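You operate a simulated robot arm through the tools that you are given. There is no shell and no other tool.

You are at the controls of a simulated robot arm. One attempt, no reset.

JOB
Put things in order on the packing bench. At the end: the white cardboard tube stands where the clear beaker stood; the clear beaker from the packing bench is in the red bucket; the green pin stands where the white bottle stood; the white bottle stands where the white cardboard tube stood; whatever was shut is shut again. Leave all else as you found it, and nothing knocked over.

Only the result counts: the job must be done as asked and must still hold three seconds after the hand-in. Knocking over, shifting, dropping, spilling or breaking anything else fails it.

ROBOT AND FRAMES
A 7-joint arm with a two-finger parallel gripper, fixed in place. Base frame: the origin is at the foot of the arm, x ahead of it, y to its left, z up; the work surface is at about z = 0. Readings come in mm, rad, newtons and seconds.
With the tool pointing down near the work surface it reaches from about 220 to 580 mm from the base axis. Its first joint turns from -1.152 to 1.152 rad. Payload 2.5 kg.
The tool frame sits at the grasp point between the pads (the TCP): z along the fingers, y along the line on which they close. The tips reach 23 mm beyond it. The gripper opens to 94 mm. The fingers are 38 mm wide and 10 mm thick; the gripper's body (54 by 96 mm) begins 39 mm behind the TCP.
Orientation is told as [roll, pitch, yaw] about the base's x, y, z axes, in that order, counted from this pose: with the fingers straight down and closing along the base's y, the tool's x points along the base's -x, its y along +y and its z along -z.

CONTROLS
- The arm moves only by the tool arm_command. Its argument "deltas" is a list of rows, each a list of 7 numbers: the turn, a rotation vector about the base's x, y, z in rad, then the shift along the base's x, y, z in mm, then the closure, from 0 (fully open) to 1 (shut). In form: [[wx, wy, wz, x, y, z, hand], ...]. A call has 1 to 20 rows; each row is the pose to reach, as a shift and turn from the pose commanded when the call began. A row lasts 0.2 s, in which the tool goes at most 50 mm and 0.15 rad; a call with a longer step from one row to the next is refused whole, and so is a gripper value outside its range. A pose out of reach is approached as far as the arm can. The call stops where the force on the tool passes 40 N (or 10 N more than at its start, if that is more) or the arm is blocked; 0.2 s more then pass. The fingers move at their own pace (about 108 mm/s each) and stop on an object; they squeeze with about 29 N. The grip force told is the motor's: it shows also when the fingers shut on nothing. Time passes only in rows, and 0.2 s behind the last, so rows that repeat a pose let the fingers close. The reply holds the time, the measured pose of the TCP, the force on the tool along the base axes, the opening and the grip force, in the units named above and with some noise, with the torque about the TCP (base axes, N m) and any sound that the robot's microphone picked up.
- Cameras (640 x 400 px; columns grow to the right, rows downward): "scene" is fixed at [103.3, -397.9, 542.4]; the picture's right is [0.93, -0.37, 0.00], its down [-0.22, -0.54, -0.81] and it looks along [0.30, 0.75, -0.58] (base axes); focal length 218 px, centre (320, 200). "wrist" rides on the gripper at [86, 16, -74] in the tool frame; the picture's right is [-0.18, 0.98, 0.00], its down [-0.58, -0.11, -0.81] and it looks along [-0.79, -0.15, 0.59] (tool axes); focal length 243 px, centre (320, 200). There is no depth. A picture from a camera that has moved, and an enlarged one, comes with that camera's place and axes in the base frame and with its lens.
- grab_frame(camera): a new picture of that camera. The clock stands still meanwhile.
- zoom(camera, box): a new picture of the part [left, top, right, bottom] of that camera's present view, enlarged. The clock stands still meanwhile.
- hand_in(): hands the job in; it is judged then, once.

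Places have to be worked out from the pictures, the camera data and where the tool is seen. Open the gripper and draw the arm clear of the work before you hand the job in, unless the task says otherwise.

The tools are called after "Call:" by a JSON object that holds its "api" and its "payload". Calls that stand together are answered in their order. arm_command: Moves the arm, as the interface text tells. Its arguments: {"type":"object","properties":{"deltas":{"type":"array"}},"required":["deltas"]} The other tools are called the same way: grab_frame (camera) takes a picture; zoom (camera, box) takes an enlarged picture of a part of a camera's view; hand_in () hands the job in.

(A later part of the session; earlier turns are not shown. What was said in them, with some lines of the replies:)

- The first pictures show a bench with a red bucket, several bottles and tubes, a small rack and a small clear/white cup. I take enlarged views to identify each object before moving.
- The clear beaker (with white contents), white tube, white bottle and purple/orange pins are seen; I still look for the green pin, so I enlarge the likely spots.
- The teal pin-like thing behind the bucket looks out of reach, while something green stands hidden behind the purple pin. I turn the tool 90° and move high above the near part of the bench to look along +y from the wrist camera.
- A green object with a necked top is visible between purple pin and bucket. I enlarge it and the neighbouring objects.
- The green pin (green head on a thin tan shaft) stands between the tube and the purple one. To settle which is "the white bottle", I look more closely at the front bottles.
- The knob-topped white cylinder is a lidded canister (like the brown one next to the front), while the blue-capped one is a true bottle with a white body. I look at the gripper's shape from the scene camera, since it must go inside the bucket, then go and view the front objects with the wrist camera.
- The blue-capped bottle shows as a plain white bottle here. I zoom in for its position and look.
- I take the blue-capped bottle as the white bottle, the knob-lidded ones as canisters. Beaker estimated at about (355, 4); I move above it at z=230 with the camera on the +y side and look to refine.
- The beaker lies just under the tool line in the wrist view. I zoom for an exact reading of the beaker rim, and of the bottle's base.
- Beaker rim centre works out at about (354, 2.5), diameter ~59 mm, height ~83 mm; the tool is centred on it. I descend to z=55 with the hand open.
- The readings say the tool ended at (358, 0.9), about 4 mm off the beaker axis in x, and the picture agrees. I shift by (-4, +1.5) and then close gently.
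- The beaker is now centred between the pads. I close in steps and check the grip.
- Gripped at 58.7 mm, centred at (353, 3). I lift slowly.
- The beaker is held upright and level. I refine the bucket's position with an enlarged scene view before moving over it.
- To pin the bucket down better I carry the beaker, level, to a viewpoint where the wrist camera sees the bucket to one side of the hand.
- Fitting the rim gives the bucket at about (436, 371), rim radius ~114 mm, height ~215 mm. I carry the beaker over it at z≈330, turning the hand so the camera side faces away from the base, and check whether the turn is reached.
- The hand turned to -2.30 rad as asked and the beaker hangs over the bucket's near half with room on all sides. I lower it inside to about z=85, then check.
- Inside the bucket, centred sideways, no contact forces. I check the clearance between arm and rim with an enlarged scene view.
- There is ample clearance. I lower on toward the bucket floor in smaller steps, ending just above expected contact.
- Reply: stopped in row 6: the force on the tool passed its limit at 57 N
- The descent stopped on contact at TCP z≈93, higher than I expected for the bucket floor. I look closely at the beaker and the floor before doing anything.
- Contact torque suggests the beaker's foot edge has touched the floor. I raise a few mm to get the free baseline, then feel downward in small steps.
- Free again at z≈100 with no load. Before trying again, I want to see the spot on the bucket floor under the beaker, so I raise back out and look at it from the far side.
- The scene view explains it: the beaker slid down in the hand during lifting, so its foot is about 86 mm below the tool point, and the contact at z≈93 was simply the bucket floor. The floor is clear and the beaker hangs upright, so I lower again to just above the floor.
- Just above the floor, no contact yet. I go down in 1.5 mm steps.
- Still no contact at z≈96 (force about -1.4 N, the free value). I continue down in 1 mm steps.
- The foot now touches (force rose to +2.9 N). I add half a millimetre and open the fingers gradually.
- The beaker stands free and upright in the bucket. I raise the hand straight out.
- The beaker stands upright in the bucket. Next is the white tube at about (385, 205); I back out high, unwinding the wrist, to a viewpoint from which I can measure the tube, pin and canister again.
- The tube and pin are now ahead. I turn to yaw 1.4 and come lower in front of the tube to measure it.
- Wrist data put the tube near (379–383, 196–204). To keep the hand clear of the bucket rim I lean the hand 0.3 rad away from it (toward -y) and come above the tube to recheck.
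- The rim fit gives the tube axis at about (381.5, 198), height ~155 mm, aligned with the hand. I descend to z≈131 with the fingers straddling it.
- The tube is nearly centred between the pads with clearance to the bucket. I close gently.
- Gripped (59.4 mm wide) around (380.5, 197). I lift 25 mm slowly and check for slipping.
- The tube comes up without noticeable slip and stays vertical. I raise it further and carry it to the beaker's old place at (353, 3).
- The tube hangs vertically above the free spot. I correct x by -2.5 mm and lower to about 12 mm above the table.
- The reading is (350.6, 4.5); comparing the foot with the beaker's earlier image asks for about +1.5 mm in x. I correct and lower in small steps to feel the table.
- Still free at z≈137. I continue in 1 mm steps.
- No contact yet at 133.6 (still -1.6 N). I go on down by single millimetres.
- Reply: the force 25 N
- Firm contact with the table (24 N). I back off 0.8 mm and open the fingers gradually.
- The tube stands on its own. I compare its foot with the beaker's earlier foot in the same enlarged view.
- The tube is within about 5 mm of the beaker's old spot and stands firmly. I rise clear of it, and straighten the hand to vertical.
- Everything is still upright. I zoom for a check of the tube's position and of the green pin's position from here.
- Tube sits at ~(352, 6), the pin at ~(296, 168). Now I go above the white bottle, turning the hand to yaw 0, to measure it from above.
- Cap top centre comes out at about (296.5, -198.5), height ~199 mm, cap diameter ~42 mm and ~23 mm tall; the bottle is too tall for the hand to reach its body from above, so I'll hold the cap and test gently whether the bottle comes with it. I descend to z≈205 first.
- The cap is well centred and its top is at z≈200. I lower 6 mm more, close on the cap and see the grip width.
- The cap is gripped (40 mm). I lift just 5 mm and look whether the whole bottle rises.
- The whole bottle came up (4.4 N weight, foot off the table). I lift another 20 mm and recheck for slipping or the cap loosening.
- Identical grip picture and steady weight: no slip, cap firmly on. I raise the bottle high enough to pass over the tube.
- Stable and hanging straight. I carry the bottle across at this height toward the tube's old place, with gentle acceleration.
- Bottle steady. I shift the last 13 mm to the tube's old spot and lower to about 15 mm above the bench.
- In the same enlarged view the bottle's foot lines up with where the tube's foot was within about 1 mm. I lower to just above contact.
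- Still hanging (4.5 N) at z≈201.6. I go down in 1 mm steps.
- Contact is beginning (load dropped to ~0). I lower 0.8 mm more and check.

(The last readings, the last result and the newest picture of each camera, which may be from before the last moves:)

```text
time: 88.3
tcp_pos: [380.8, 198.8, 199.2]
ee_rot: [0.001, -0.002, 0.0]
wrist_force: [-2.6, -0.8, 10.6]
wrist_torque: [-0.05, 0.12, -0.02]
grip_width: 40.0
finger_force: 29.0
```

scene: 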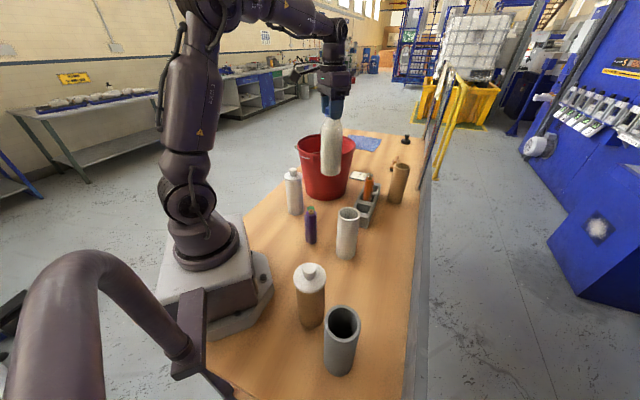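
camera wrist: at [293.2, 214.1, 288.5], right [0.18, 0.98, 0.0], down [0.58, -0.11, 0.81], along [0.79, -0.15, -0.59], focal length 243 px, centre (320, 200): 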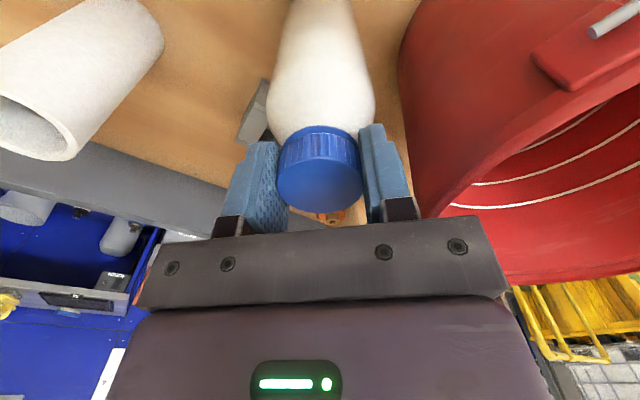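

The bottle now stands on the bench (10 N pressing). I open the fingers slowly.

Call:
{"api": "arm_command", "payload": {"deltas": [[0, 0, 0, 0, 0, 0.3, 0.57], [0, 0, 0, 0, 0, 0.3, 0.55], [0, 0, 0, 0, 0, 0.3, 0.52], [0, 0, 0, 0, 0, 0.3, 0.48], [0, 0, 0, 0, 0, 0.3, 0.42], [0, 0, 0, 0, 0, 0.3, 0.35], [0, 0, 0, 0, 0, 0.3, 0.28], [0, 0, 0, 0, 0, 0.3, 0.28]]}}

Call:
{"api": "grab_frame", "payload": {"camera": "wrist"}}

Call:
{"api": "zoom", "payload": {"camera": "scene", "box": [280, 160, 380, 260]}}

```text
time: 90.1
tcp_pos: [380.4, 198.5, 199.2]
ee_rot: [0.001, 0.0, 0.0]
wrist_force: [-0.2, -0.4, 0.2]
wrist_torque: [-0.02, 0.02, 0.0]
grip_width: 67.5
finger_force: 0.0
```

```text
taken
camera wrist: at [293.8, 214.6, 274.0], right [0.18, 0.98, 0.0], down [0.58, -0.11, 0.81], along [0.79, -0.15, -0.59], focal length 243 px, centre (320, 200)
```

wrist: 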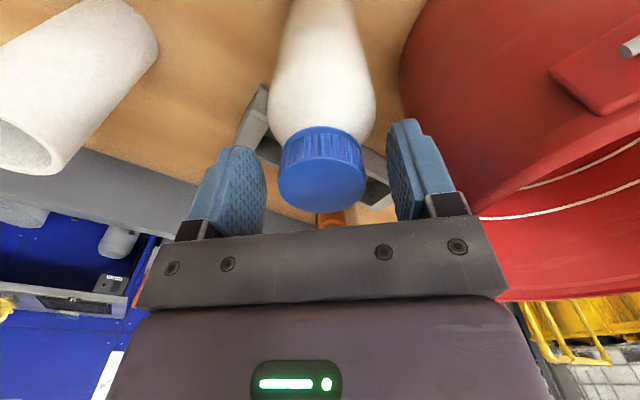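

```text
4.00 times, centred on (330, 210) of scene
camera zoom: at [103.3, -397.9, 542.4], right [0.93, -0.37, 0.0], down [-0.22, -0.54, -0.81], along [0.3, 0.75, -0.58], focal length 872 px, centre (280, 160)
```

zoom: 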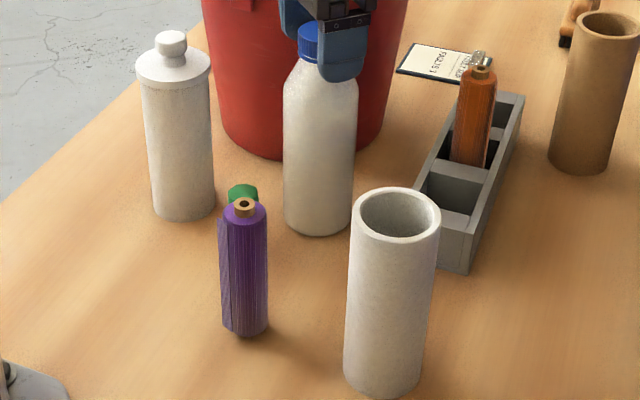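

The bottle stands exactly on the tube's old spot and is still capped. I rise straight up and then swing toward the green pin, turning the hand so camera and side box will keep clear of the purple spool, canister and bottle.

Call:
{"api": "arm_command", "payload": {"deltas": [[0, 0, 0, 0, 0, 8, 0.28], [0, 0, 0, 0, 0, 25, 0.28], [0, 0, 0, 0, 0, 55, 0.28], [0, 0, 0, 0, 0, 95, 0.28], [0, 0, 0, 0, 0, 135, 0.28], [0, 0, 0.14, -5, -2, 150, 0.28], [0, 0, 0.28, -10, -4, 150, 0.28], [0, 0, 0.42, -16, -6, 150, 0.28], [0, 0, 0.56, -22, -8, 150, 0.28], [0, 0, 0.7, -28, -10, 150, 0.28], [0, 0, 0.84, -34, -12, 150, 0.28], [0, 0, 0.98, -40, -14, 150, 0.28], [0, 0, 1.12, -46, -16, 150, 0.28], [0, 0, 1.26, -52, -18, 150, 0.28], [0, 0, 1.4, -58, -21, 150, 0.28], [0, 0, 1.54, -64, -24, 150, 0.28], [0, 0, 1.68, -70, -26, 150, 0.28], [0, 0, 1.82, -76, -28, 150, 0.28], [0, 0, 1.96, -80, -29, 150, 0.28], [0, 0, 2.1, -84, -30, 150, 0.28]]}}

Call:
{"api": "grab_frame", "payload": {"camera": "scene"}}

Call:
{"api": "grab_frame", "payload": {"camera": "wrist"}}

```text
time: 94.3
tcp_pos: [295.0, 169.4, 348.6]
ee_rot: [0.0, 0.0, 2.103]
wrist_force: [0.5, -0.1, -0.1]
wrist_torque: [0.0, 0.03, 0.02]
grip_width: 67.9
finger_force: 0.1
```

```text
taken
```

scene: 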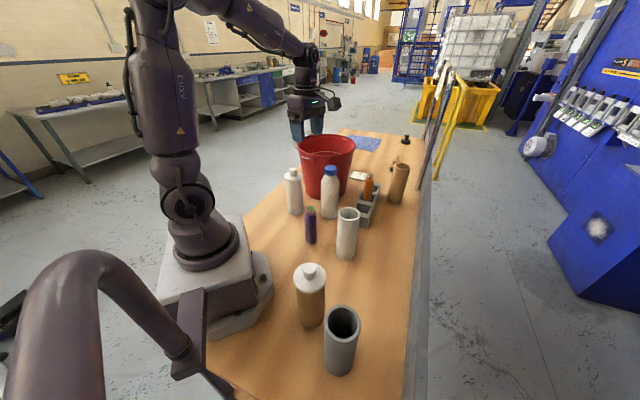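

```text
taken
camera wrist: at [325.0, 86.8, 422.8], right [-0.94, -0.34, 0.0], down [-0.2, 0.56, 0.81], along [-0.27, 0.76, -0.59], focal length 243 px, centre (320, 200)
```

wrist: 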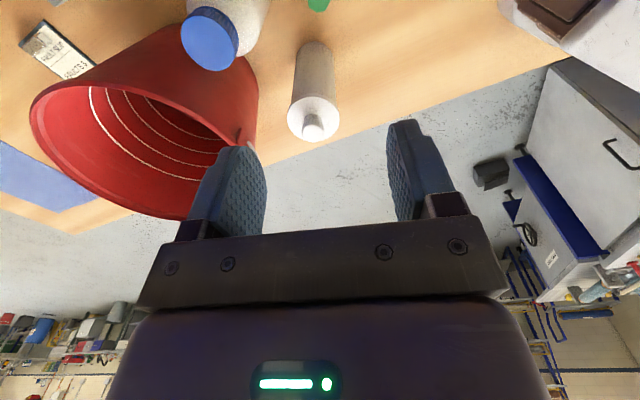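

From here the pin is at the picture's edge. I step back toward -y and turn to yaw 1.57 to get a clear view of both pin and purple spool.

Call:
{"api": "arm_command", "payload": {"deltas": [[0, 0, -0.1, 1, -20, 10, 0.28], [0, 0, -0.2, 2, -45, 20, 0.28], [0, 0, -0.3, 3, -75, 30, 0.28], [0, 0, -0.4, 4, -105, 40, 0.28], [0, 0, -0.5, 5, -130, 48, 0.28], [0, 0, -0.533, 5, -149, 51, 0.28], [0, 0, -0.533, 5, -149, 51, 0.28], [0, 0, -0.533, 5, -149, 51, 0.28]]}}

Call:
{"api": "grab_frame", "payload": {"camera": "wrist"}}

Call:
{"api": "zoom", "payload": {"camera": "wrist", "box": [270, 0, 420, 130]}}

```text
time: 96.1
tcp_pos: [301.2, 19.5, 399.0]
ee_rot: [0.0, 0.0, 1.565]
wrist_force: [0.5, 0.0, 0.0]
wrist_torque: [0.03, 0.02, 0.0]
grip_width: 67.9
finger_force: 0.0
```

```text
taken
camera wrist: at [284.4, -66.8, 473.0], right [-0.98, 0.19, 0.0], down [0.11, 0.58, 0.81], along [0.15, 0.79, -0.59], focal length 243 px, centre (320, 200)
```

wrist: 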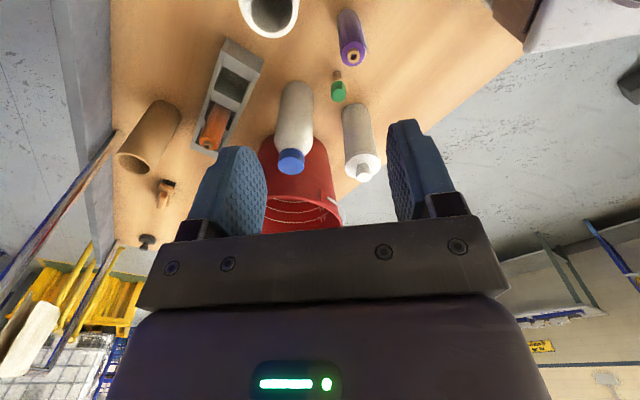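

```text
3.08 times, centred on (345, 65) of wrist
camera zoom: at [284.4, -66.8, 473.0], right [-0.98, 0.19, 0.0], down [0.11, 0.58, 0.81], along [0.15, 0.79, -0.59], focal length 746 px, centre (243, 615)
```

zoom: 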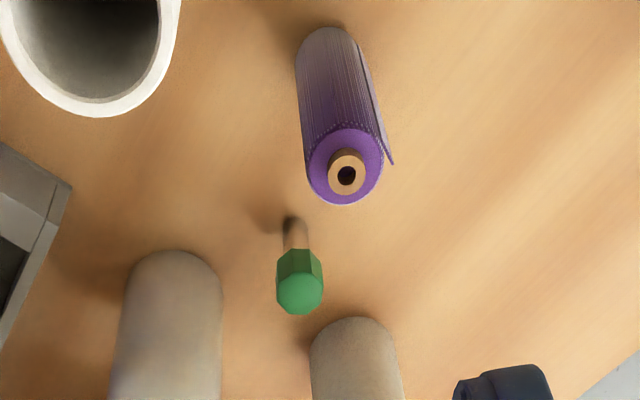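

Triangulated: pin at (297, 166), head spanning z≈56–80; purple spool at (268, 88); canister (266, 274). Yaw 2.9 leaves at least 13 mm to all neighbours, so I go above the pin with that yaw and fingers at 55 mm.

Call:
{"api": "arm_command", "payload": {"deltas": [[0, 0, 0.13, 0, 12, 0, 0.3], [0, 0, 0.26, -1, 28, -5, 0.35], [0, 0, 0.39, -1, 45, -15, 0.4], [0, 0, 0.52, -2, 62, -30, 0.42], [0, 0, 0.65, -2, 79, -45, 0.42], [0, 0, 0.78, -3, 96, -60, 0.42], [0, 0, 0.91, -3, 113, -80, 0.42], [0, 0, 1.04, -4, 128, -100, 0.42], [0, 0, 1.17, -4, 140, -120, 0.42], [0, 0, 1.3, -4, 146.5, -140, 0.42], [0, 0, 1.335, -4, 146.5, -155, 0.42], [0, 0, 1.335, -4, 146.5, -155, 0.42]]}}

Call:
{"api": "grab_frame", "payload": {"camera": "wrist"}}

Call:
{"api": "zoom", "payload": {"camera": "wrist", "box": [250, 0, 400, 120]}}

```text
time: 98.7
tcp_pos: [296.9, 167.5, 245.1]
ee_rot: [-0.001, 0.0, 2.905]
wrist_force: [0.2, 0.6, 0.6]
wrist_torque: [0.0, 0.05, 0.01]
grip_width: 54.5
finger_force: 0.0
```

```text
taken
camera wrist: at [376.9, 130.9, 320.6], right [-0.41, -0.91, 0.0], down [-0.54, 0.24, 0.81], along [-0.74, 0.33, -0.59], focal length 243 px, centre (320, 200)
```

wrist: 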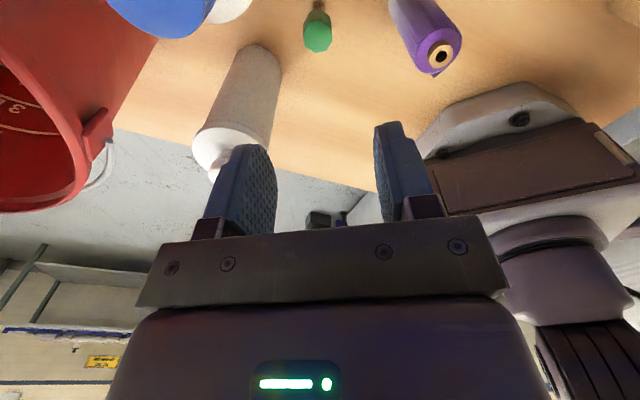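

```text
3.33 times, centred on (325, 60) of wrist
camera zoom: at [376.9, 130.9, 320.6], right [-0.41, -0.91, 0.0], down [-0.54, 0.24, 0.81], along [-0.74, 0.33, -0.59], focal length 809 px, centre (303, 667)
```

zoom: 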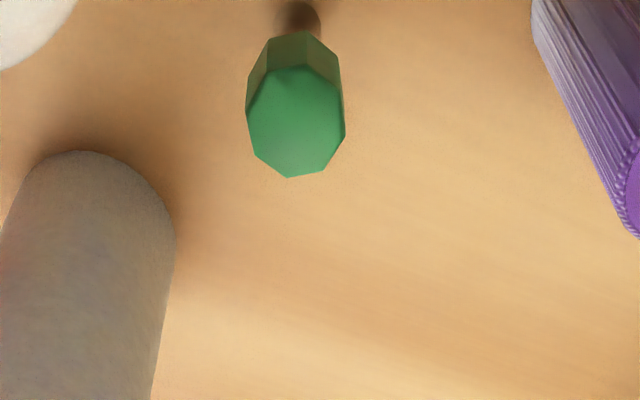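

The head's centre comes out at (298.3, 168.3). I shift +1.3/+0.8 mm and descend to z≈112 to recheck before enclosing the pin.

Call:
{"api": "arm_command", "payload": {"deltas": [[0, 0, 0, 0.6, 0.4, -20, 0.42], [0, 0, 0, 1.3, 0.8, -45, 0.42], [0, 0, 0, 1.3, 0.8, -70, 0.42], [0, 0, 0, 1.3, 0.8, -95, 0.42], [0, 0, 0, 1.3, 0.8, -115, 0.42], [0, 0, 0, 1.3, 0.8, -128, 0.42], [0, 0, 0, 1.3, 0.8, -133, 0.42], [0, 0, 0, 1.3, 0.8, -133, 0.42]]}}

Call:
{"api": "grab_frame", "payload": {"camera": "wrist"}}

Call:
{"api": "zoom", "payload": {"camera": "scene", "box": [270, 130, 370, 250]}}

```text
time: 100.5
tcp_pos: [298.5, 166.6, 113.4]
ee_rot: [0.0, 0.0, 2.903]
wrist_force: [0.9, 0.3, 0.0]
wrist_torque: [0.01, 0.02, 0.02]
grip_width: 54.3
finger_force: 0.0
```

```text
taken
camera wrist: at [378.2, 129.8, 187.5], right [-0.41, -0.91, 0.0], down [-0.54, 0.24, 0.81], along [-0.73, 0.33, -0.59], focal length 243 px, centre (320, 200)
```

wrist: 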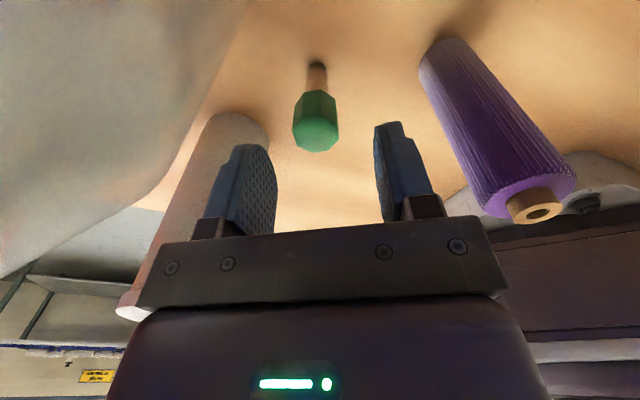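

```text
3.33 times, centred on (320, 190) of scene
camera zoom: at [103.3, -397.9, 542.4], right [0.93, -0.37, 0.0], down [-0.22, -0.54, -0.81], along [0.3, 0.75, -0.58], focal length 726 px, centre (320, 233)
```

zoom: 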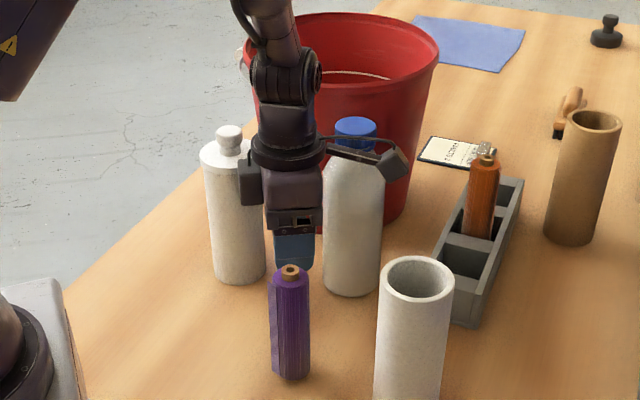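

The pin is centred to about 2 mm; the camera box has roughly 18 mm to the bottle. I shift (+0.5, +1.6) and descend to z≈72 around the pin's head.

Call:
{"api": "arm_command", "payload": {"deltas": [[0, 0, 0, 0.5, 1.6, 0, 0.42], [0, 0, 0, 0.5, 1.6, -8, 0.42], [0, 0, 0, 0.5, 1.6, -18, 0.42], [0, 0, 0, 0.5, 1.6, -28, 0.42], [0, 0, 0, 0.5, 1.6, -36, 0.42], [0, 0, 0, 0.5, 1.6, -41, 0.42], [0, 0, 0, 0.5, 1.6, -41, 0.42]]}}

Call:
{"api": "grab_frame", "payload": {"camera": "wrist"}}

Call:
{"api": "zoom", "payload": {"camera": "wrist", "box": [250, 80, 410, 220]}}

```text
time: 102.1
tcp_pos: [297.1, 167.2, 71.2]
ee_rot: [-0.001, 0.0, 2.901]
wrist_force: [-0.3, 0.1, -0.9]
wrist_torque: [-0.01, 0.02, -0.02]
grip_width: 54.5
finger_force: 0.1
```

```text
taken
camera wrist: at [378.5, 130.7, 145.4], right [-0.41, -0.91, 0.0], down [-0.54, 0.24, 0.81], along [-0.73, 0.33, -0.59], focal length 243 px, centre (320, 200)
```

wrist: 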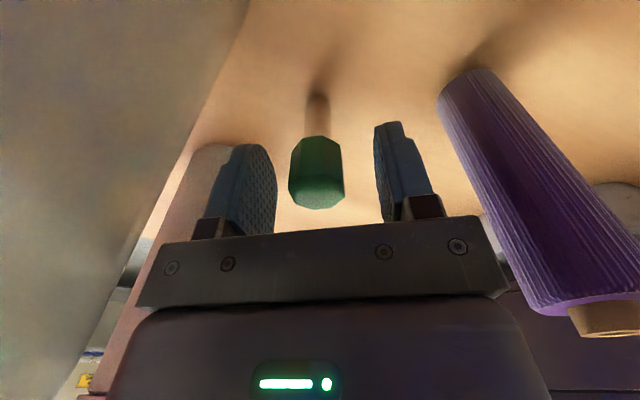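

```text
2.86 times, centred on (330, 150) of wrist
camera zoom: at [378.5, 130.7, 145.4], right [-0.41, -0.91, 0.0], down [-0.54, 0.24, 0.81], along [-0.73, 0.33, -0.59], focal length 693 px, centre (291, 343)
```

zoom: 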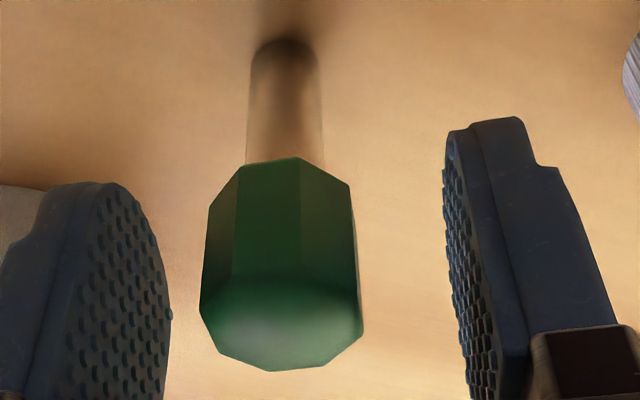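

The pin's head lies ~1.7 mm off the finger centre line. I shift (+0.7, +1.5) and close in very small steps.

Call:
{"api": "arm_command", "payload": {"deltas": [[0, 0, 0, 0.7, 1.5, 0, 0.42], [0, 0, 0, 0.7, 1.5, 0, 0.5], [0, 0, 0, 0.7, 1.5, 0, 0.56], [0, 0, 0, 0.7, 1.5, 0, 0.61], [0, 0, 0, 0.7, 1.5, 0, 0.64], [0, 0, 0, 0.7, 1.5, 0, 0.66], [0, 0, 0, 0.7, 1.5, 0, 0.67], [0, 0, 0, 0.7, 1.5, 0, 0.67]]}}

Call:
{"api": "zoom", "payload": {"camera": "wrist", "box": [250, 80, 410, 220]}}

```text
time: 103.9
tcp_pos: [299.1, 169.1, 71.5]
ee_rot: [0.001, -0.001, 2.902]
wrist_force: [0.2, -0.7, -0.6]
wrist_torque: [0.0, 0.01, 0.0]
grip_width: 31.2
finger_force: 0.0
```

```text
2.86 times, centred on (330, 150) of wrist
camera zoom: at [379.6, 132.6, 146.1], right [-0.41, -0.91, 0.0], down [-0.54, 0.24, 0.81], along [-0.73, 0.33, -0.59], focal length 693 px, centre (291, 343)
```

zoom: 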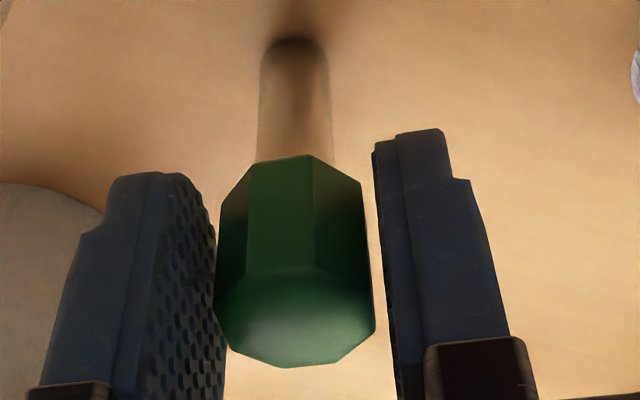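

The head sits between the pads with small gaps each side. I finish closing in 1 mm steps.

Call:
{"api": "arm_command", "payload": {"deltas": [[0, 0, 0, 0, 0, 0, 0.68], [0, 0, 0, 0, 0, 0, 0.69], [0, 0, 0, 0, 0, 0, 0.7], [0, 0, 0, 0, 0, 0, 0.71], [0, 0, 0, 0, 0, 0, 0.72], [0, 0, 0, 0, 0, 0, 0.73], [0, 0, 0, 0, 0, 0, 0.75], [0, 0, 0, 0, 0, 0, 0.8], [0, 0, 0, 0, 0, 0, 0.85], [0, 0, 0, 0, 0, 0, 0.85]]}}

Call:
{"api": "zoom", "payload": {"camera": "wrist", "box": [250, 80, 410, 220]}}

```text
time: 106.1
tcp_pos: [299.5, 168.9, 72.2]
ee_rot: [-0.001, -0.002, 2.903]
wrist_force: [-0.6, 0.0, -0.2]
wrist_torque: [-0.04, 0.02, -0.01]
grip_width: 25.2
finger_force: 28.9
```

```text
2.86 times, centred on (330, 150) of wrist
camera zoom: at [379.5, 132.5, 146.1], right [-0.41, -0.91, 0.0], down [-0.54, 0.24, 0.81], along [-0.73, 0.33, -0.59], focal length 693 px, centre (291, 343)
```

zoom: 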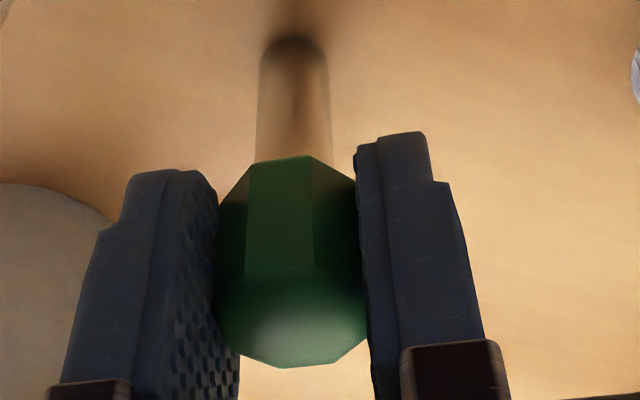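

The pin is held at 25.2 mm across its flats. I lift it slowly straight up and check.

Call:
{"api": "arm_command", "payload": {"deltas": [[0, 0, 0, 0, 0, 2, 0.85], [0, 0, 0, 0, 0, 6, 0.85], [0, 0, 0, 0, 0, 14, 0.85], [0, 0, 0, 0, 0, 26, 0.85], [0, 0, 0, 0, 0, 42, 0.85], [0, 0, 0, 0, 0, 60, 0.85], [0, 0, 0, 0, 0, 80, 0.85], [0, 0, 0, 0, 0, 100, 0.85], [0, 0, 0, 0, 0, 120, 0.85], [0, 0, 0, 0, 0, 140, 0.85], [0, 0, 0, 0, 0, 160, 0.85], [0, 0, 0, 0, 0, 178, 0.85], [0, 0, 0, 0, 0, 190, 0.85], [0, 0, 0, 0, 0, 195, 0.85], [0, 0, 0, 0, 0, 195, 0.85]]}}

Call:
{"api": "zoom", "payload": {"camera": "wrist", "box": [250, 80, 410, 220]}}

Call:
{"api": "grab_frame", "payload": {"camera": "scene"}}

```text
time: 109.3
tcp_pos: [300.9, 171.3, 267.0]
ee_rot: [-0.001, -0.001, 2.903]
wrist_force: [-0.4, 0.6, -1.5]
wrist_torque: [-0.02, 0.02, 0.01]
grip_width: 25.3
finger_force: 29.0
```

```text
2.86 times, centred on (330, 150) of wrist
camera zoom: at [380.8, 134.6, 341.1], right [-0.41, -0.91, 0.0], down [-0.54, 0.24, 0.81], along [-0.73, 0.33, -0.59], focal length 693 px, centre (291, 343)
```

zoom: 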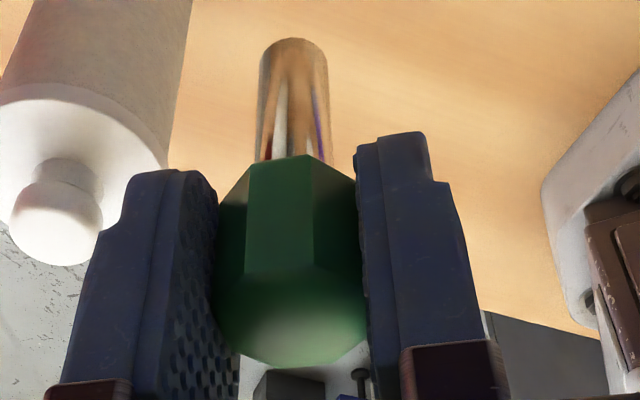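

```text
taken
```

scene: 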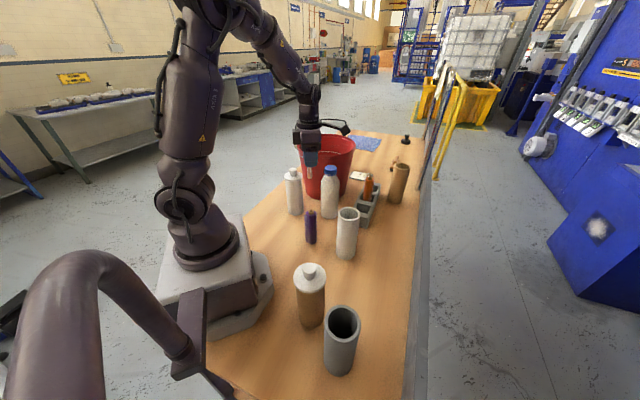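

The pin hangs straight with no slip. I carry it at this height to above the bottle's old place (296.5, -198), turning the hand to yaw 2.0 on the way.

Call:
{"api": "arm_command", "payload": {"deltas": [[0, 0, -0.01, 0, -4, 0, 0.85], [0, 0, -0.034, 0, -14, 0, 0.85], [0, 0, -0.073, 0, -30, 0, 0.85], [0, 0, -0.122, -0.5, -50, 0, 0.85], [0, 0, -0.176, -0.8, -72, 0, 0.85], [0, 0, -0.23, -1, -94, 0, 0.85], [0, 0, -0.284, -1.3, -116, 0, 0.85], [0, 0, -0.338, -1.5, -138, 0, 0.85], [0, 0, -0.392, -1.7, -160, 0, 0.85], [0, 0, -0.446, -2, -182, 0, 0.85], [0, 0, -0.5, -2.2, -204, 0, 0.85], [0, 0, -0.554, -2.5, -226, 0, 0.85], [0, 0, -0.608, -2.7, -248, 0, 0.85], [0, 0, -0.662, -3, -270, 0, 0.85], [0, 0, -0.716, -3.2, -292, 0, 0.85], [0, 0, -0.765, -3.5, -312, 0, 0.85], [0, 0, -0.814, -3.7, -332, 0, 0.85], [0, 0, -0.853, -3.9, -348, 0, 0.85], [0, 0, -0.883, -4, -360, 0, 0.85], [0, 0, -0.903, -4, -367, 0, 0.85]]}}

Call:
{"api": "grab_frame", "payload": {"camera": "wrist"}}

Call:
{"api": "grab_frame", "payload": {"camera": "scene"}}

```text
time: 113.5
tcp_pos: [295.6, -196.9, 267.4]
ee_rot: [-0.001, -0.002, 1.999]
wrist_force: [0.1, -0.4, -0.8]
wrist_torque: [-0.01, -0.02, -0.04]
grip_width: 25.3
finger_force: 28.7
```

```text
taken
camera wrist: at [316.6, -283.4, 340.8], right [-0.97, -0.24, 0.0], down [-0.14, 0.57, 0.81], along [-0.19, 0.78, -0.59], focal length 243 px, centre (320, 200)
```

wrist: 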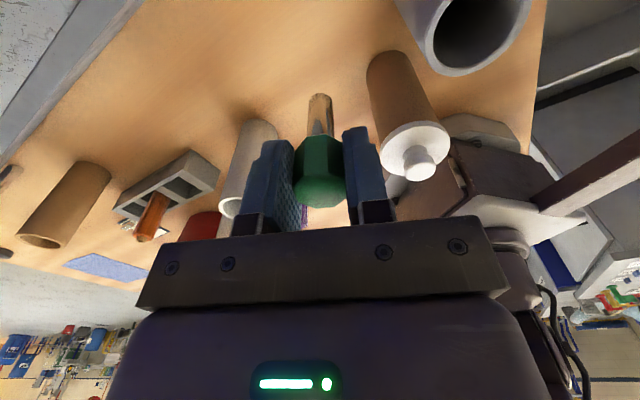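

```text
taken
```

scene: 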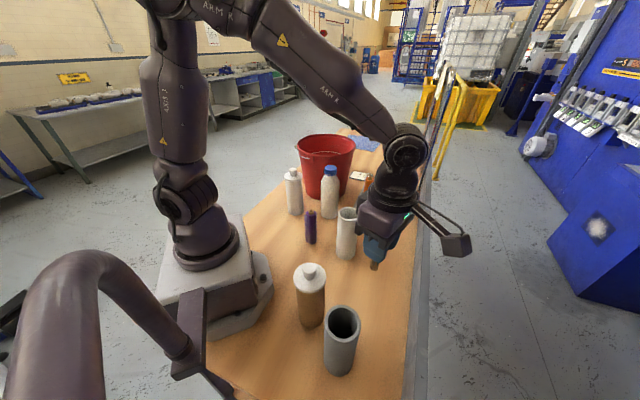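

Right over the spot: TCP (295.6, -196.9), where the bottle was gripped at (295.8, -196.8). I lower the pin to about 12 mm above the bench.

Call:
{"api": "arm_command", "payload": {"deltas": [[0, 0, 0, 0.4, 0, -8, 0.85], [0, 0, 0, 0.8, 0, -22, 0.85], [0, 0, 0, 0.8, 0, -40, 0.85], [0, 0, 0, 0.8, 0, -60, 0.85], [0, 0, 0, 0.8, 0, -80, 0.85], [0, 0, 0, 0.8, 0, -100, 0.85], [0, 0, 0, 0.8, 0, -120, 0.85], [0, 0, 0, 0.8, 0, -140, 0.85], [0, 0, 0, 0.8, 0, -157, 0.85], [0, 0, 0, 0.8, 0, -170, 0.85], [0, 0, 0, 0.8, 0, -179, 0.85], [0, 0, 0, 0.8, 0, -183, 0.85], [0, 0, 0, 0.8, 0, -183, 0.85]]}}

Call:
{"api": "grab_frame", "payload": {"camera": "wrist"}}

Call:
{"api": "zoom", "payload": {"camera": "scene", "box": [300, 220, 440, 350]}}

```text
time: 116.3
tcp_pos: [296.2, -196.3, 82.9]
ee_rot: [0.001, -0.002, 1.998]
wrist_force: [0.3, -0.8, -1.6]
wrist_torque: [0.02, -0.02, -0.03]
grip_width: 25.2
finger_force: 29.0
```

```text
taken
camera wrist: at [317.0, -283.2, 157.6], right [-0.97, -0.24, 0.0], down [-0.14, 0.57, 0.81], along [-0.19, 0.78, -0.59], focal length 243 px, centre (320, 200)
```

wrist: 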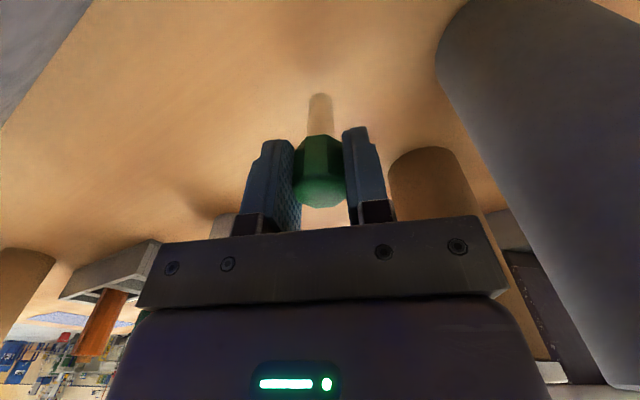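

```text
3.08 times, centred on (370, 285) of scene
camera zoom: at [103.3, -397.9, 542.4], right [0.93, -0.37, 0.0], down [-0.22, -0.54, -0.81], along [0.3, 0.75, -0.58], focal length 671 px, centre (166, -62)
```

zoom: 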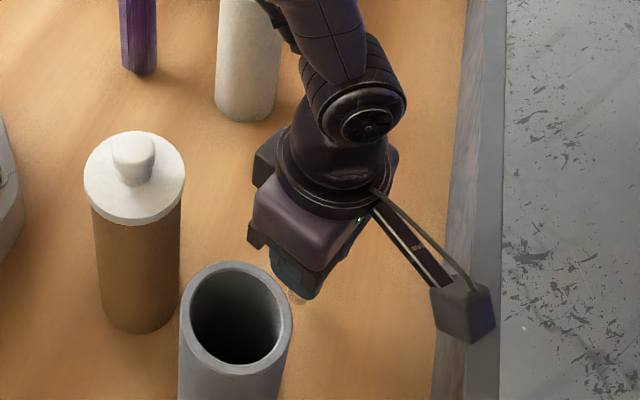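

Free and clear of the neighbours. I lower to about 2 mm above expected contact.

Call:
{"api": "arm_command", "payload": {"deltas": [[0, 0, 0, 0, 0, -2, 0.85], [0, 0, 0, 0, 0, -4, 0.85], [0, 0, 0, 0, 0, -6, 0.85], [0, 0, 0, 0, 0, -8, 0.85], [0, 0, 0, 0, 0, -8, 0.85]]}}

```text
time: 117.5
tcp_pos: [296.2, -196.9, 75.7]
ee_rot: [0.0, 0.001, 2.0]
wrist_force: [-0.7, 0.0, -0.8]
wrist_torque: [0.02, 0.0, 0.01]
grip_width: 25.3
finger_force: 29.8
```

Still free at z≈75.7. I continue in 1 mm steps.

Call:
{"api": "arm_command", "payload": {"deltas": [[0, 0, 0, 0, 0, -1, 0.85], [0, 0, 0, 0, 0, -2, 0.85], [0, 0, 0, 0, 0, -2, 0.85]]}}

```text
time: 118.3
tcp_pos: [297.6, -196.9, 72.8]
ee_rot: [-0.001, -0.001, 1.999]
wrist_force: [-0.5, -0.1, -0.9]
wrist_torque: [0.01, 0.0, 0.01]
grip_width: 25.7
finger_force: 29.3
```

No contact yet at 72.8. I take two more half-millimetre steps.

Call:
{"api": "arm_command", "payload": {"deltas": [[0, 0, 0, 0, 0, -0.5, 0.85], [0, 0, 0, 0, 0, -1, 0.85], [0, 0, 0, 0, 0, -1, 0.85]]}}

```text
time: 119.1
tcp_pos: [296.9, -195.9, 71.5]
ee_rot: [0.0, -0.003, 1.998]
wrist_force: [-0.6, 0.6, 0.0]
wrist_torque: [0.01, -0.04, 0.04]
grip_width: 25.6
finger_force: 29.4
```

The load is easing (0.0 N), contact may be starting. I go 0.6 mm further.

Call:
{"api": "arm_command", "payload": {"deltas": [[0, 0, 0, 0, 0, -0.6, 0.85], [0, 0, 0, 0, 0, -0.6, 0.85], [0, 0, 0, 0, 0, -0.6, 0.85]]}}

```text
time: 119.9
tcp_pos: [296.4, -197.1, 72.7]
ee_rot: [-0.001, 0.0, 1.998]
wrist_force: [-4.4, 4.2, 18.6]
wrist_torque: [0.32, 0.31, 0.05]
grip_width: 25.5
finger_force: 28.7
```

Contact is made (18.6 N). I ease up by 0.5 mm to unload the shaft before releasing.

Call:
{"api": "arm_command", "payload": {"deltas": [[0, 0, 0, 0, 0, 0.5, 0.85], [0, 0, 0, 0, 0, 0.5, 0.85], [0, 0, 0, 0, 0, 0.5, 0.85]]}}

Call:
{"api": "zoom", "payload": {"camera": "wrist", "box": [250, 60, 410, 220]}}

```text
time: 120.7
tcp_pos: [295.6, -195.4, 71.1]
ee_rot: [0.0, -0.003, 2.0]
wrist_force: [-0.1, 1.0, -0.6]
wrist_torque: [-0.02, 0.02, -0.03]
grip_width: 25.4
finger_force: 28.4
```

```text
2.50 times, centred on (330, 140) of wrist
camera zoom: at [317.5, -282.3, 145.9], right [-0.97, -0.24, 0.0], down [-0.14, 0.57, 0.81], along [-0.19, 0.78, -0.59], focal length 606 px, centre (295, 350)
```

zoom: 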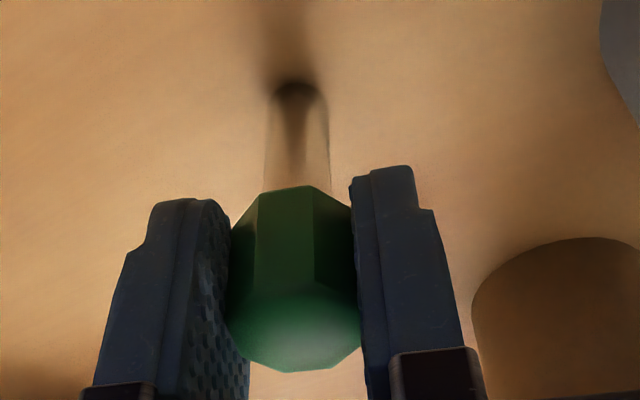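

The shaft foot is within a fraction of a millimetre of the bench. I lower 0.2 mm and open the fingers very slowly.

Call:
{"api": "arm_command", "payload": {"deltas": [[0, 0, 0, 0, 0, -0.2, 0.85], [0, 0, 0, 0, 0, -0.2, 0.78], [0, 0, 0, 0, 0, -0.2, 0.74], [0, 0, 0, 0, 0, -0.2, 0.725], [0, 0, 0, 0, 0, -0.2, 0.715], [0, 0, 0, 0, 0, -0.2, 0.705], [0, 0, 0, 0, 0, -0.2, 0.695], [0, 0, 0, 0, 0, -0.2, 0.68], [0, 0, 0, 0, 0, -0.2, 0.66], [0, 0, 0, 0, 0, -0.2, 0.66]]}}

Call:
{"api": "zoom", "payload": {"camera": "wrist", "box": [250, 60, 410, 220]}}

```text
time: 122.9
tcp_pos: [295.1, -196.4, 71.1]
ee_rot: [0.0, 0.0, 1.997]
wrist_force: [0.6, 0.2, -0.6]
wrist_torque: [0.0, 0.0, 0.0]
grip_width: 32.2
finger_force: 0.1
```

```text
2.50 times, centred on (330, 140) of wrist
camera zoom: at [317.1, -282.8, 145.9], right [-0.97, -0.24, 0.0], down [-0.14, 0.57, 0.81], along [-0.19, 0.78, -0.59], focal length 606 px, centre (295, 350)
```

zoom: 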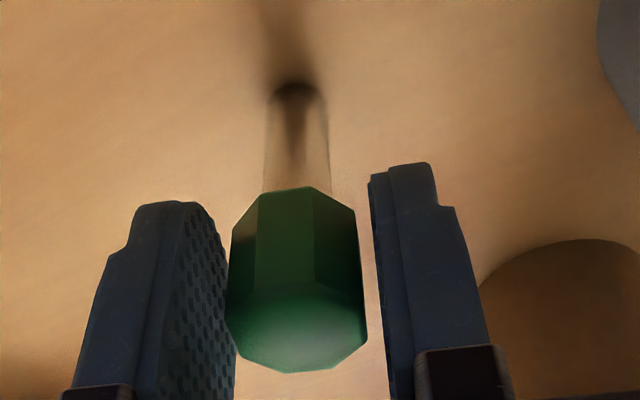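

The pin stands alone, upright. I open further and then rise straight up slowly.

Call:
{"api": "arm_command", "payload": {"deltas": [[0, 0, 0, 0, 0, 0, 0.62], [0, 0, 0, 0, 0, 0, 0.55], [0, 0, 0, 0, 0, 0, 0.45], [0, 0, 0, 0, 0, 0, 0.35], [0, 0, 0, 0, 0, 0, 0.3], [0, 0, 0, 0, 0, 4, 0.3], [0, 0, 0, 0, 0, 12, 0.3], [0, 0, 0, 0, 0, 24, 0.3], [0, 0, 0, 0, 0, 40, 0.3], [0, 0, 0, 0, 0, 60, 0.3], [0, 0, 0, 0, 0, 85, 0.3], [0, 0, 0, 0, 0, 115, 0.3], [0, 0, 0, 0, 0, 150, 0.3], [0, 0, 0, 0, 0, 190, 0.3], [0, 0, 0, 0, 0, 230, 0.3], [0, 0, 0, 0, 0, 260, 0.3], [0, 0, 0, 0, 0, 260, 0.3]]}}

Call:
{"api": "grab_frame", "payload": {"camera": "wrist"}}

Call:
{"api": "grab_frame", "payload": {"camera": "scene"}}

```text
time: 126.5
tcp_pos: [294.8, -198.1, 332.8]
ee_rot: [-0.001, 0.0, 1.999]
wrist_force: [0.1, -0.5, -0.8]
wrist_torque: [0.02, -0.01, 0.03]
grip_width: 65.8
finger_force: 0.1
```

```text
taken
camera wrist: at [316.9, -283.8, 408.0], right [-0.97, -0.24, 0.0], down [-0.14, 0.57, 0.81], along [-0.19, 0.78, -0.59], focal length 243 px, centre (320, 200)
```

wrist: 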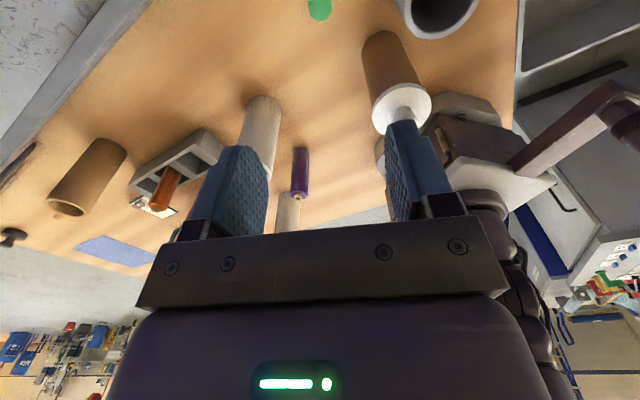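

```text
taken
```

scene: 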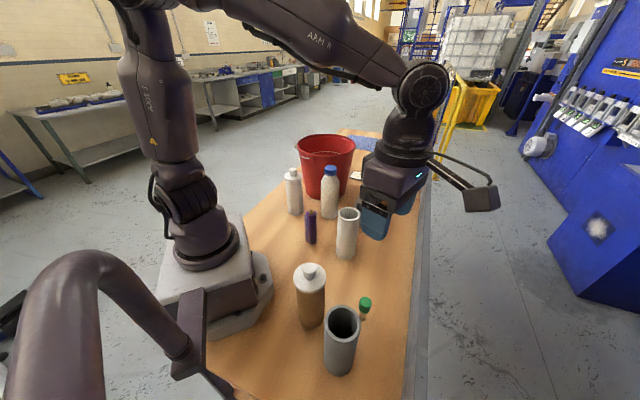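

The pin stands upright at the bottle's old spot. I enlarge the views to check positions and that everything is upright and shut.

Call:
{"api": "zoom", "payload": {"camera": "scene", "box": [340, 250, 400, 340]}}

Call:
{"api": "zoom", "payload": {"camera": "scene", "box": [270, 125, 390, 275]}}

```text
4.44 times, centred on (370, 295) of scene
camera zoom: at [103.3, -397.8, 542.4], right [0.93, -0.37, 0.0], down [-0.22, -0.54, -0.81], along [0.3, 0.75, -0.58], focal length 969 px, centre (98, -222)
```

zoom: 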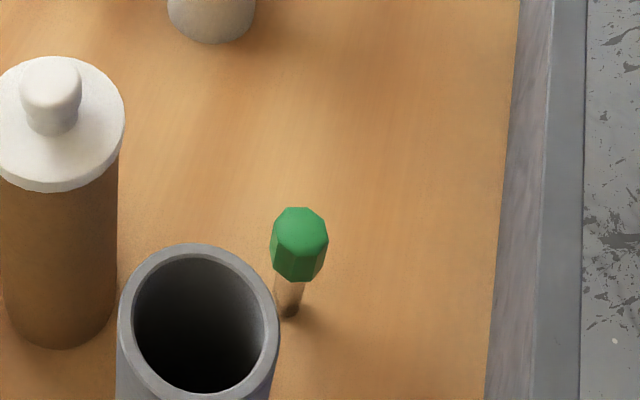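

```text
2.67 times, centred on (330, 200) of scene
camera zoom: at [103.3, -397.8, 542.4], right [0.93, -0.37, 0.0], down [-0.22, -0.54, -0.81], along [0.3, 0.75, -0.58], focal length 581 px, centre (293, 200)
```

zoom: 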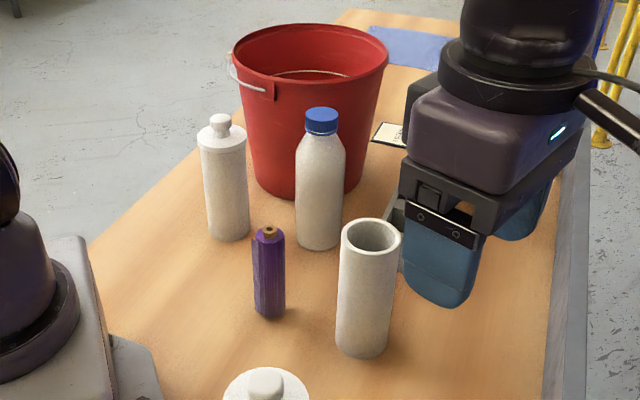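

All objects stand upright, bucket, canisters, spool and rack are unmoved, and the pin is at about (297, -195), the bottle's old spot. I open fully, rise and draw the arm back to its starting height and place.

Call:
{"api": "arm_command", "payload": {"deltas": [[0, 0, 0, 0, 0, 30, 0.2], [0, 0, 0, 0, 0, 65, 0.1], [0, 0, 0, 0, 0, 100, 0], [0, 0, -0.14, 2, 10, 117, 0], [0, 0, -0.28, 5, 30, 117, 0], [0, 0, -0.42, 8, 55, 117, 0], [0, 0, -0.56, 11, 80, 117, 0], [0, 0, -0.7, 14, 105, 117, 0], [0, 0, -0.84, 17, 130, 117, 0], [0, 0, -0.98, 20, 155, 117, 0], [0, 0, -1.12, 23, 180, 117, 0], [0, 0, -1.26, 26, 205, 117, 0], [0, 0, -1.4, 30, 230, 117, 0], [0, 0, -1.54, 34, 255, 117, 0], [0, 0, -1.68, 38, 280, 117, 0], [0, 0, -1.82, 42, 305, 117, 0], [0, 0, -1.96, 45, 330, 117, 0], [0, 0, -2.0, 46, 350, 117, 0], [0, 0, -2.0, 46, 360, 117, 0], [0, 0, -2.0, 46, 360, 117, 0]]}}

Call:
{"api": "grab_frame", "payload": {"camera": "scene"}}

Call:
{"api": "grab_frame", "payload": {"camera": "wrist"}}

Call:
{"api": "zoom", "payload": {"camera": "scene", "box": [270, 125, 430, 385]}}

```text
time: 130.7
tcp_pos: [343.4, 163.1, 449.4]
ee_rot: [-0.001, 0.0, -0.001]
wrist_force: [-1.0, 0.5, 0.3]
wrist_torque: [0.01, -0.02, -0.05]
grip_width: 94.1
finger_force: 0.1
```

```text
taken
```

scene: 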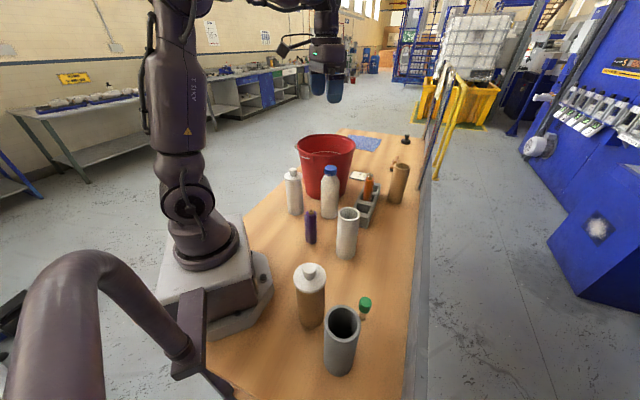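

```text
taken
camera wrist: at [257.1, 178.1, 522.4], right [0.19, 0.98, 0.0], down [0.58, -0.11, 0.81], along [0.79, -0.15, -0.59], focal length 243 px, centre (320, 200)
```

wrist: 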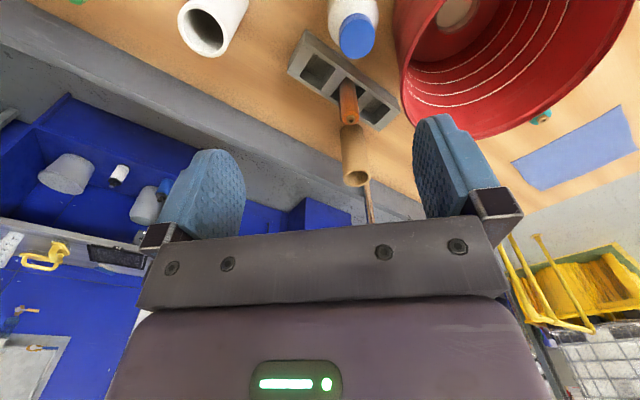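

```text
1.54 times, centred on (350, 255) of scene
camera zoom: at [103.3, -397.8, 542.4], right [0.93, -0.37, 0.0], down [-0.22, -0.54, -0.81], along [0.3, 0.75, -0.58], focal length 335 px, centre (274, 115)
```

zoom: 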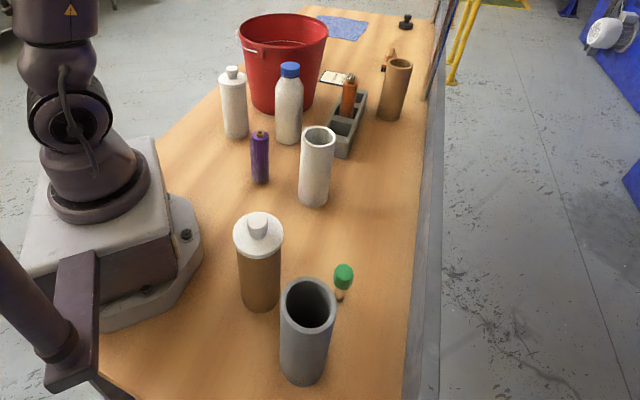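

The final pictures show tube, bottle and pin standing in their new places and the rest unmoved. One last enlarged look at the beaker inside the bucket.

Call:
{"api": "zoom", "payload": {"camera": "wrist", "box": [380, 0, 600, 140]}}

```text
2.86 times, centred on (490, 70) of wrist
camera zoom: at [257.1, 178.1, 522.4], right [0.19, 0.98, 0.0], down [0.58, -0.11, 0.81], along [0.79, -0.15, -0.59], focal length 693 px, centre (-166, 571)
```

zoom: 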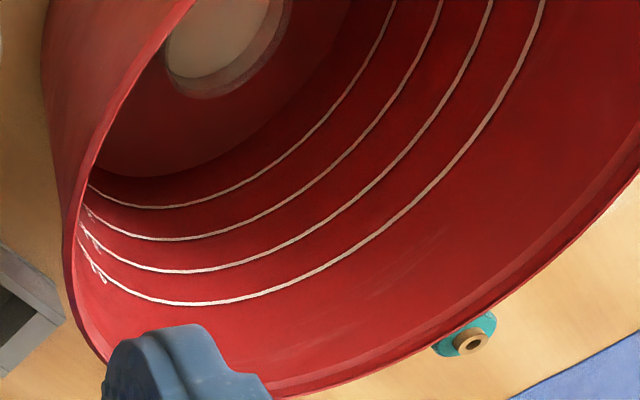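

The beaker stands upright on the bucket floor, still full. The tube, bottle and pin are in place, the hand is open and the arm is clear, so I hand the job in.

Call:
{"api": "hand_in", "payload": {}}

```text
The job is handed in.
```

I've handed the job in with everything moved as asked. In the last pictures all of it stood upright, and no verdict has come back yet.

- **White cardboard tube:** it stands where the clear beaker stood, about 5 mm off by my measurement.
- **Clear beaker:** it stands upright on the floor of the red bucket, still full. It slid a few centimetres in the grip while I lifted it. My first try at lowering it stopped on contact at 57 N, and the second set it down gently.
- **White bottle:** it stands where the tube stood, lined up to about 1 mm. I carried it by its cap, which stayed on.
- **Green pin:** it stands where the white bottle stood, within about 3 mm.

Nothing was opened, so whatever was shut stayed shut. The bucket, the canister beside it and the purple spool sit at the same image positions as at the start. I touched nothing else, and the rest looks as it did.

I took "the white bottle" to be the one with the blue cap. The white cylinder with the knobbed lid next to the bucket could also be meant by that name. I treated it as a canister and left it alone, so if it was the one you meant, the bottle and pin steps are wrong.
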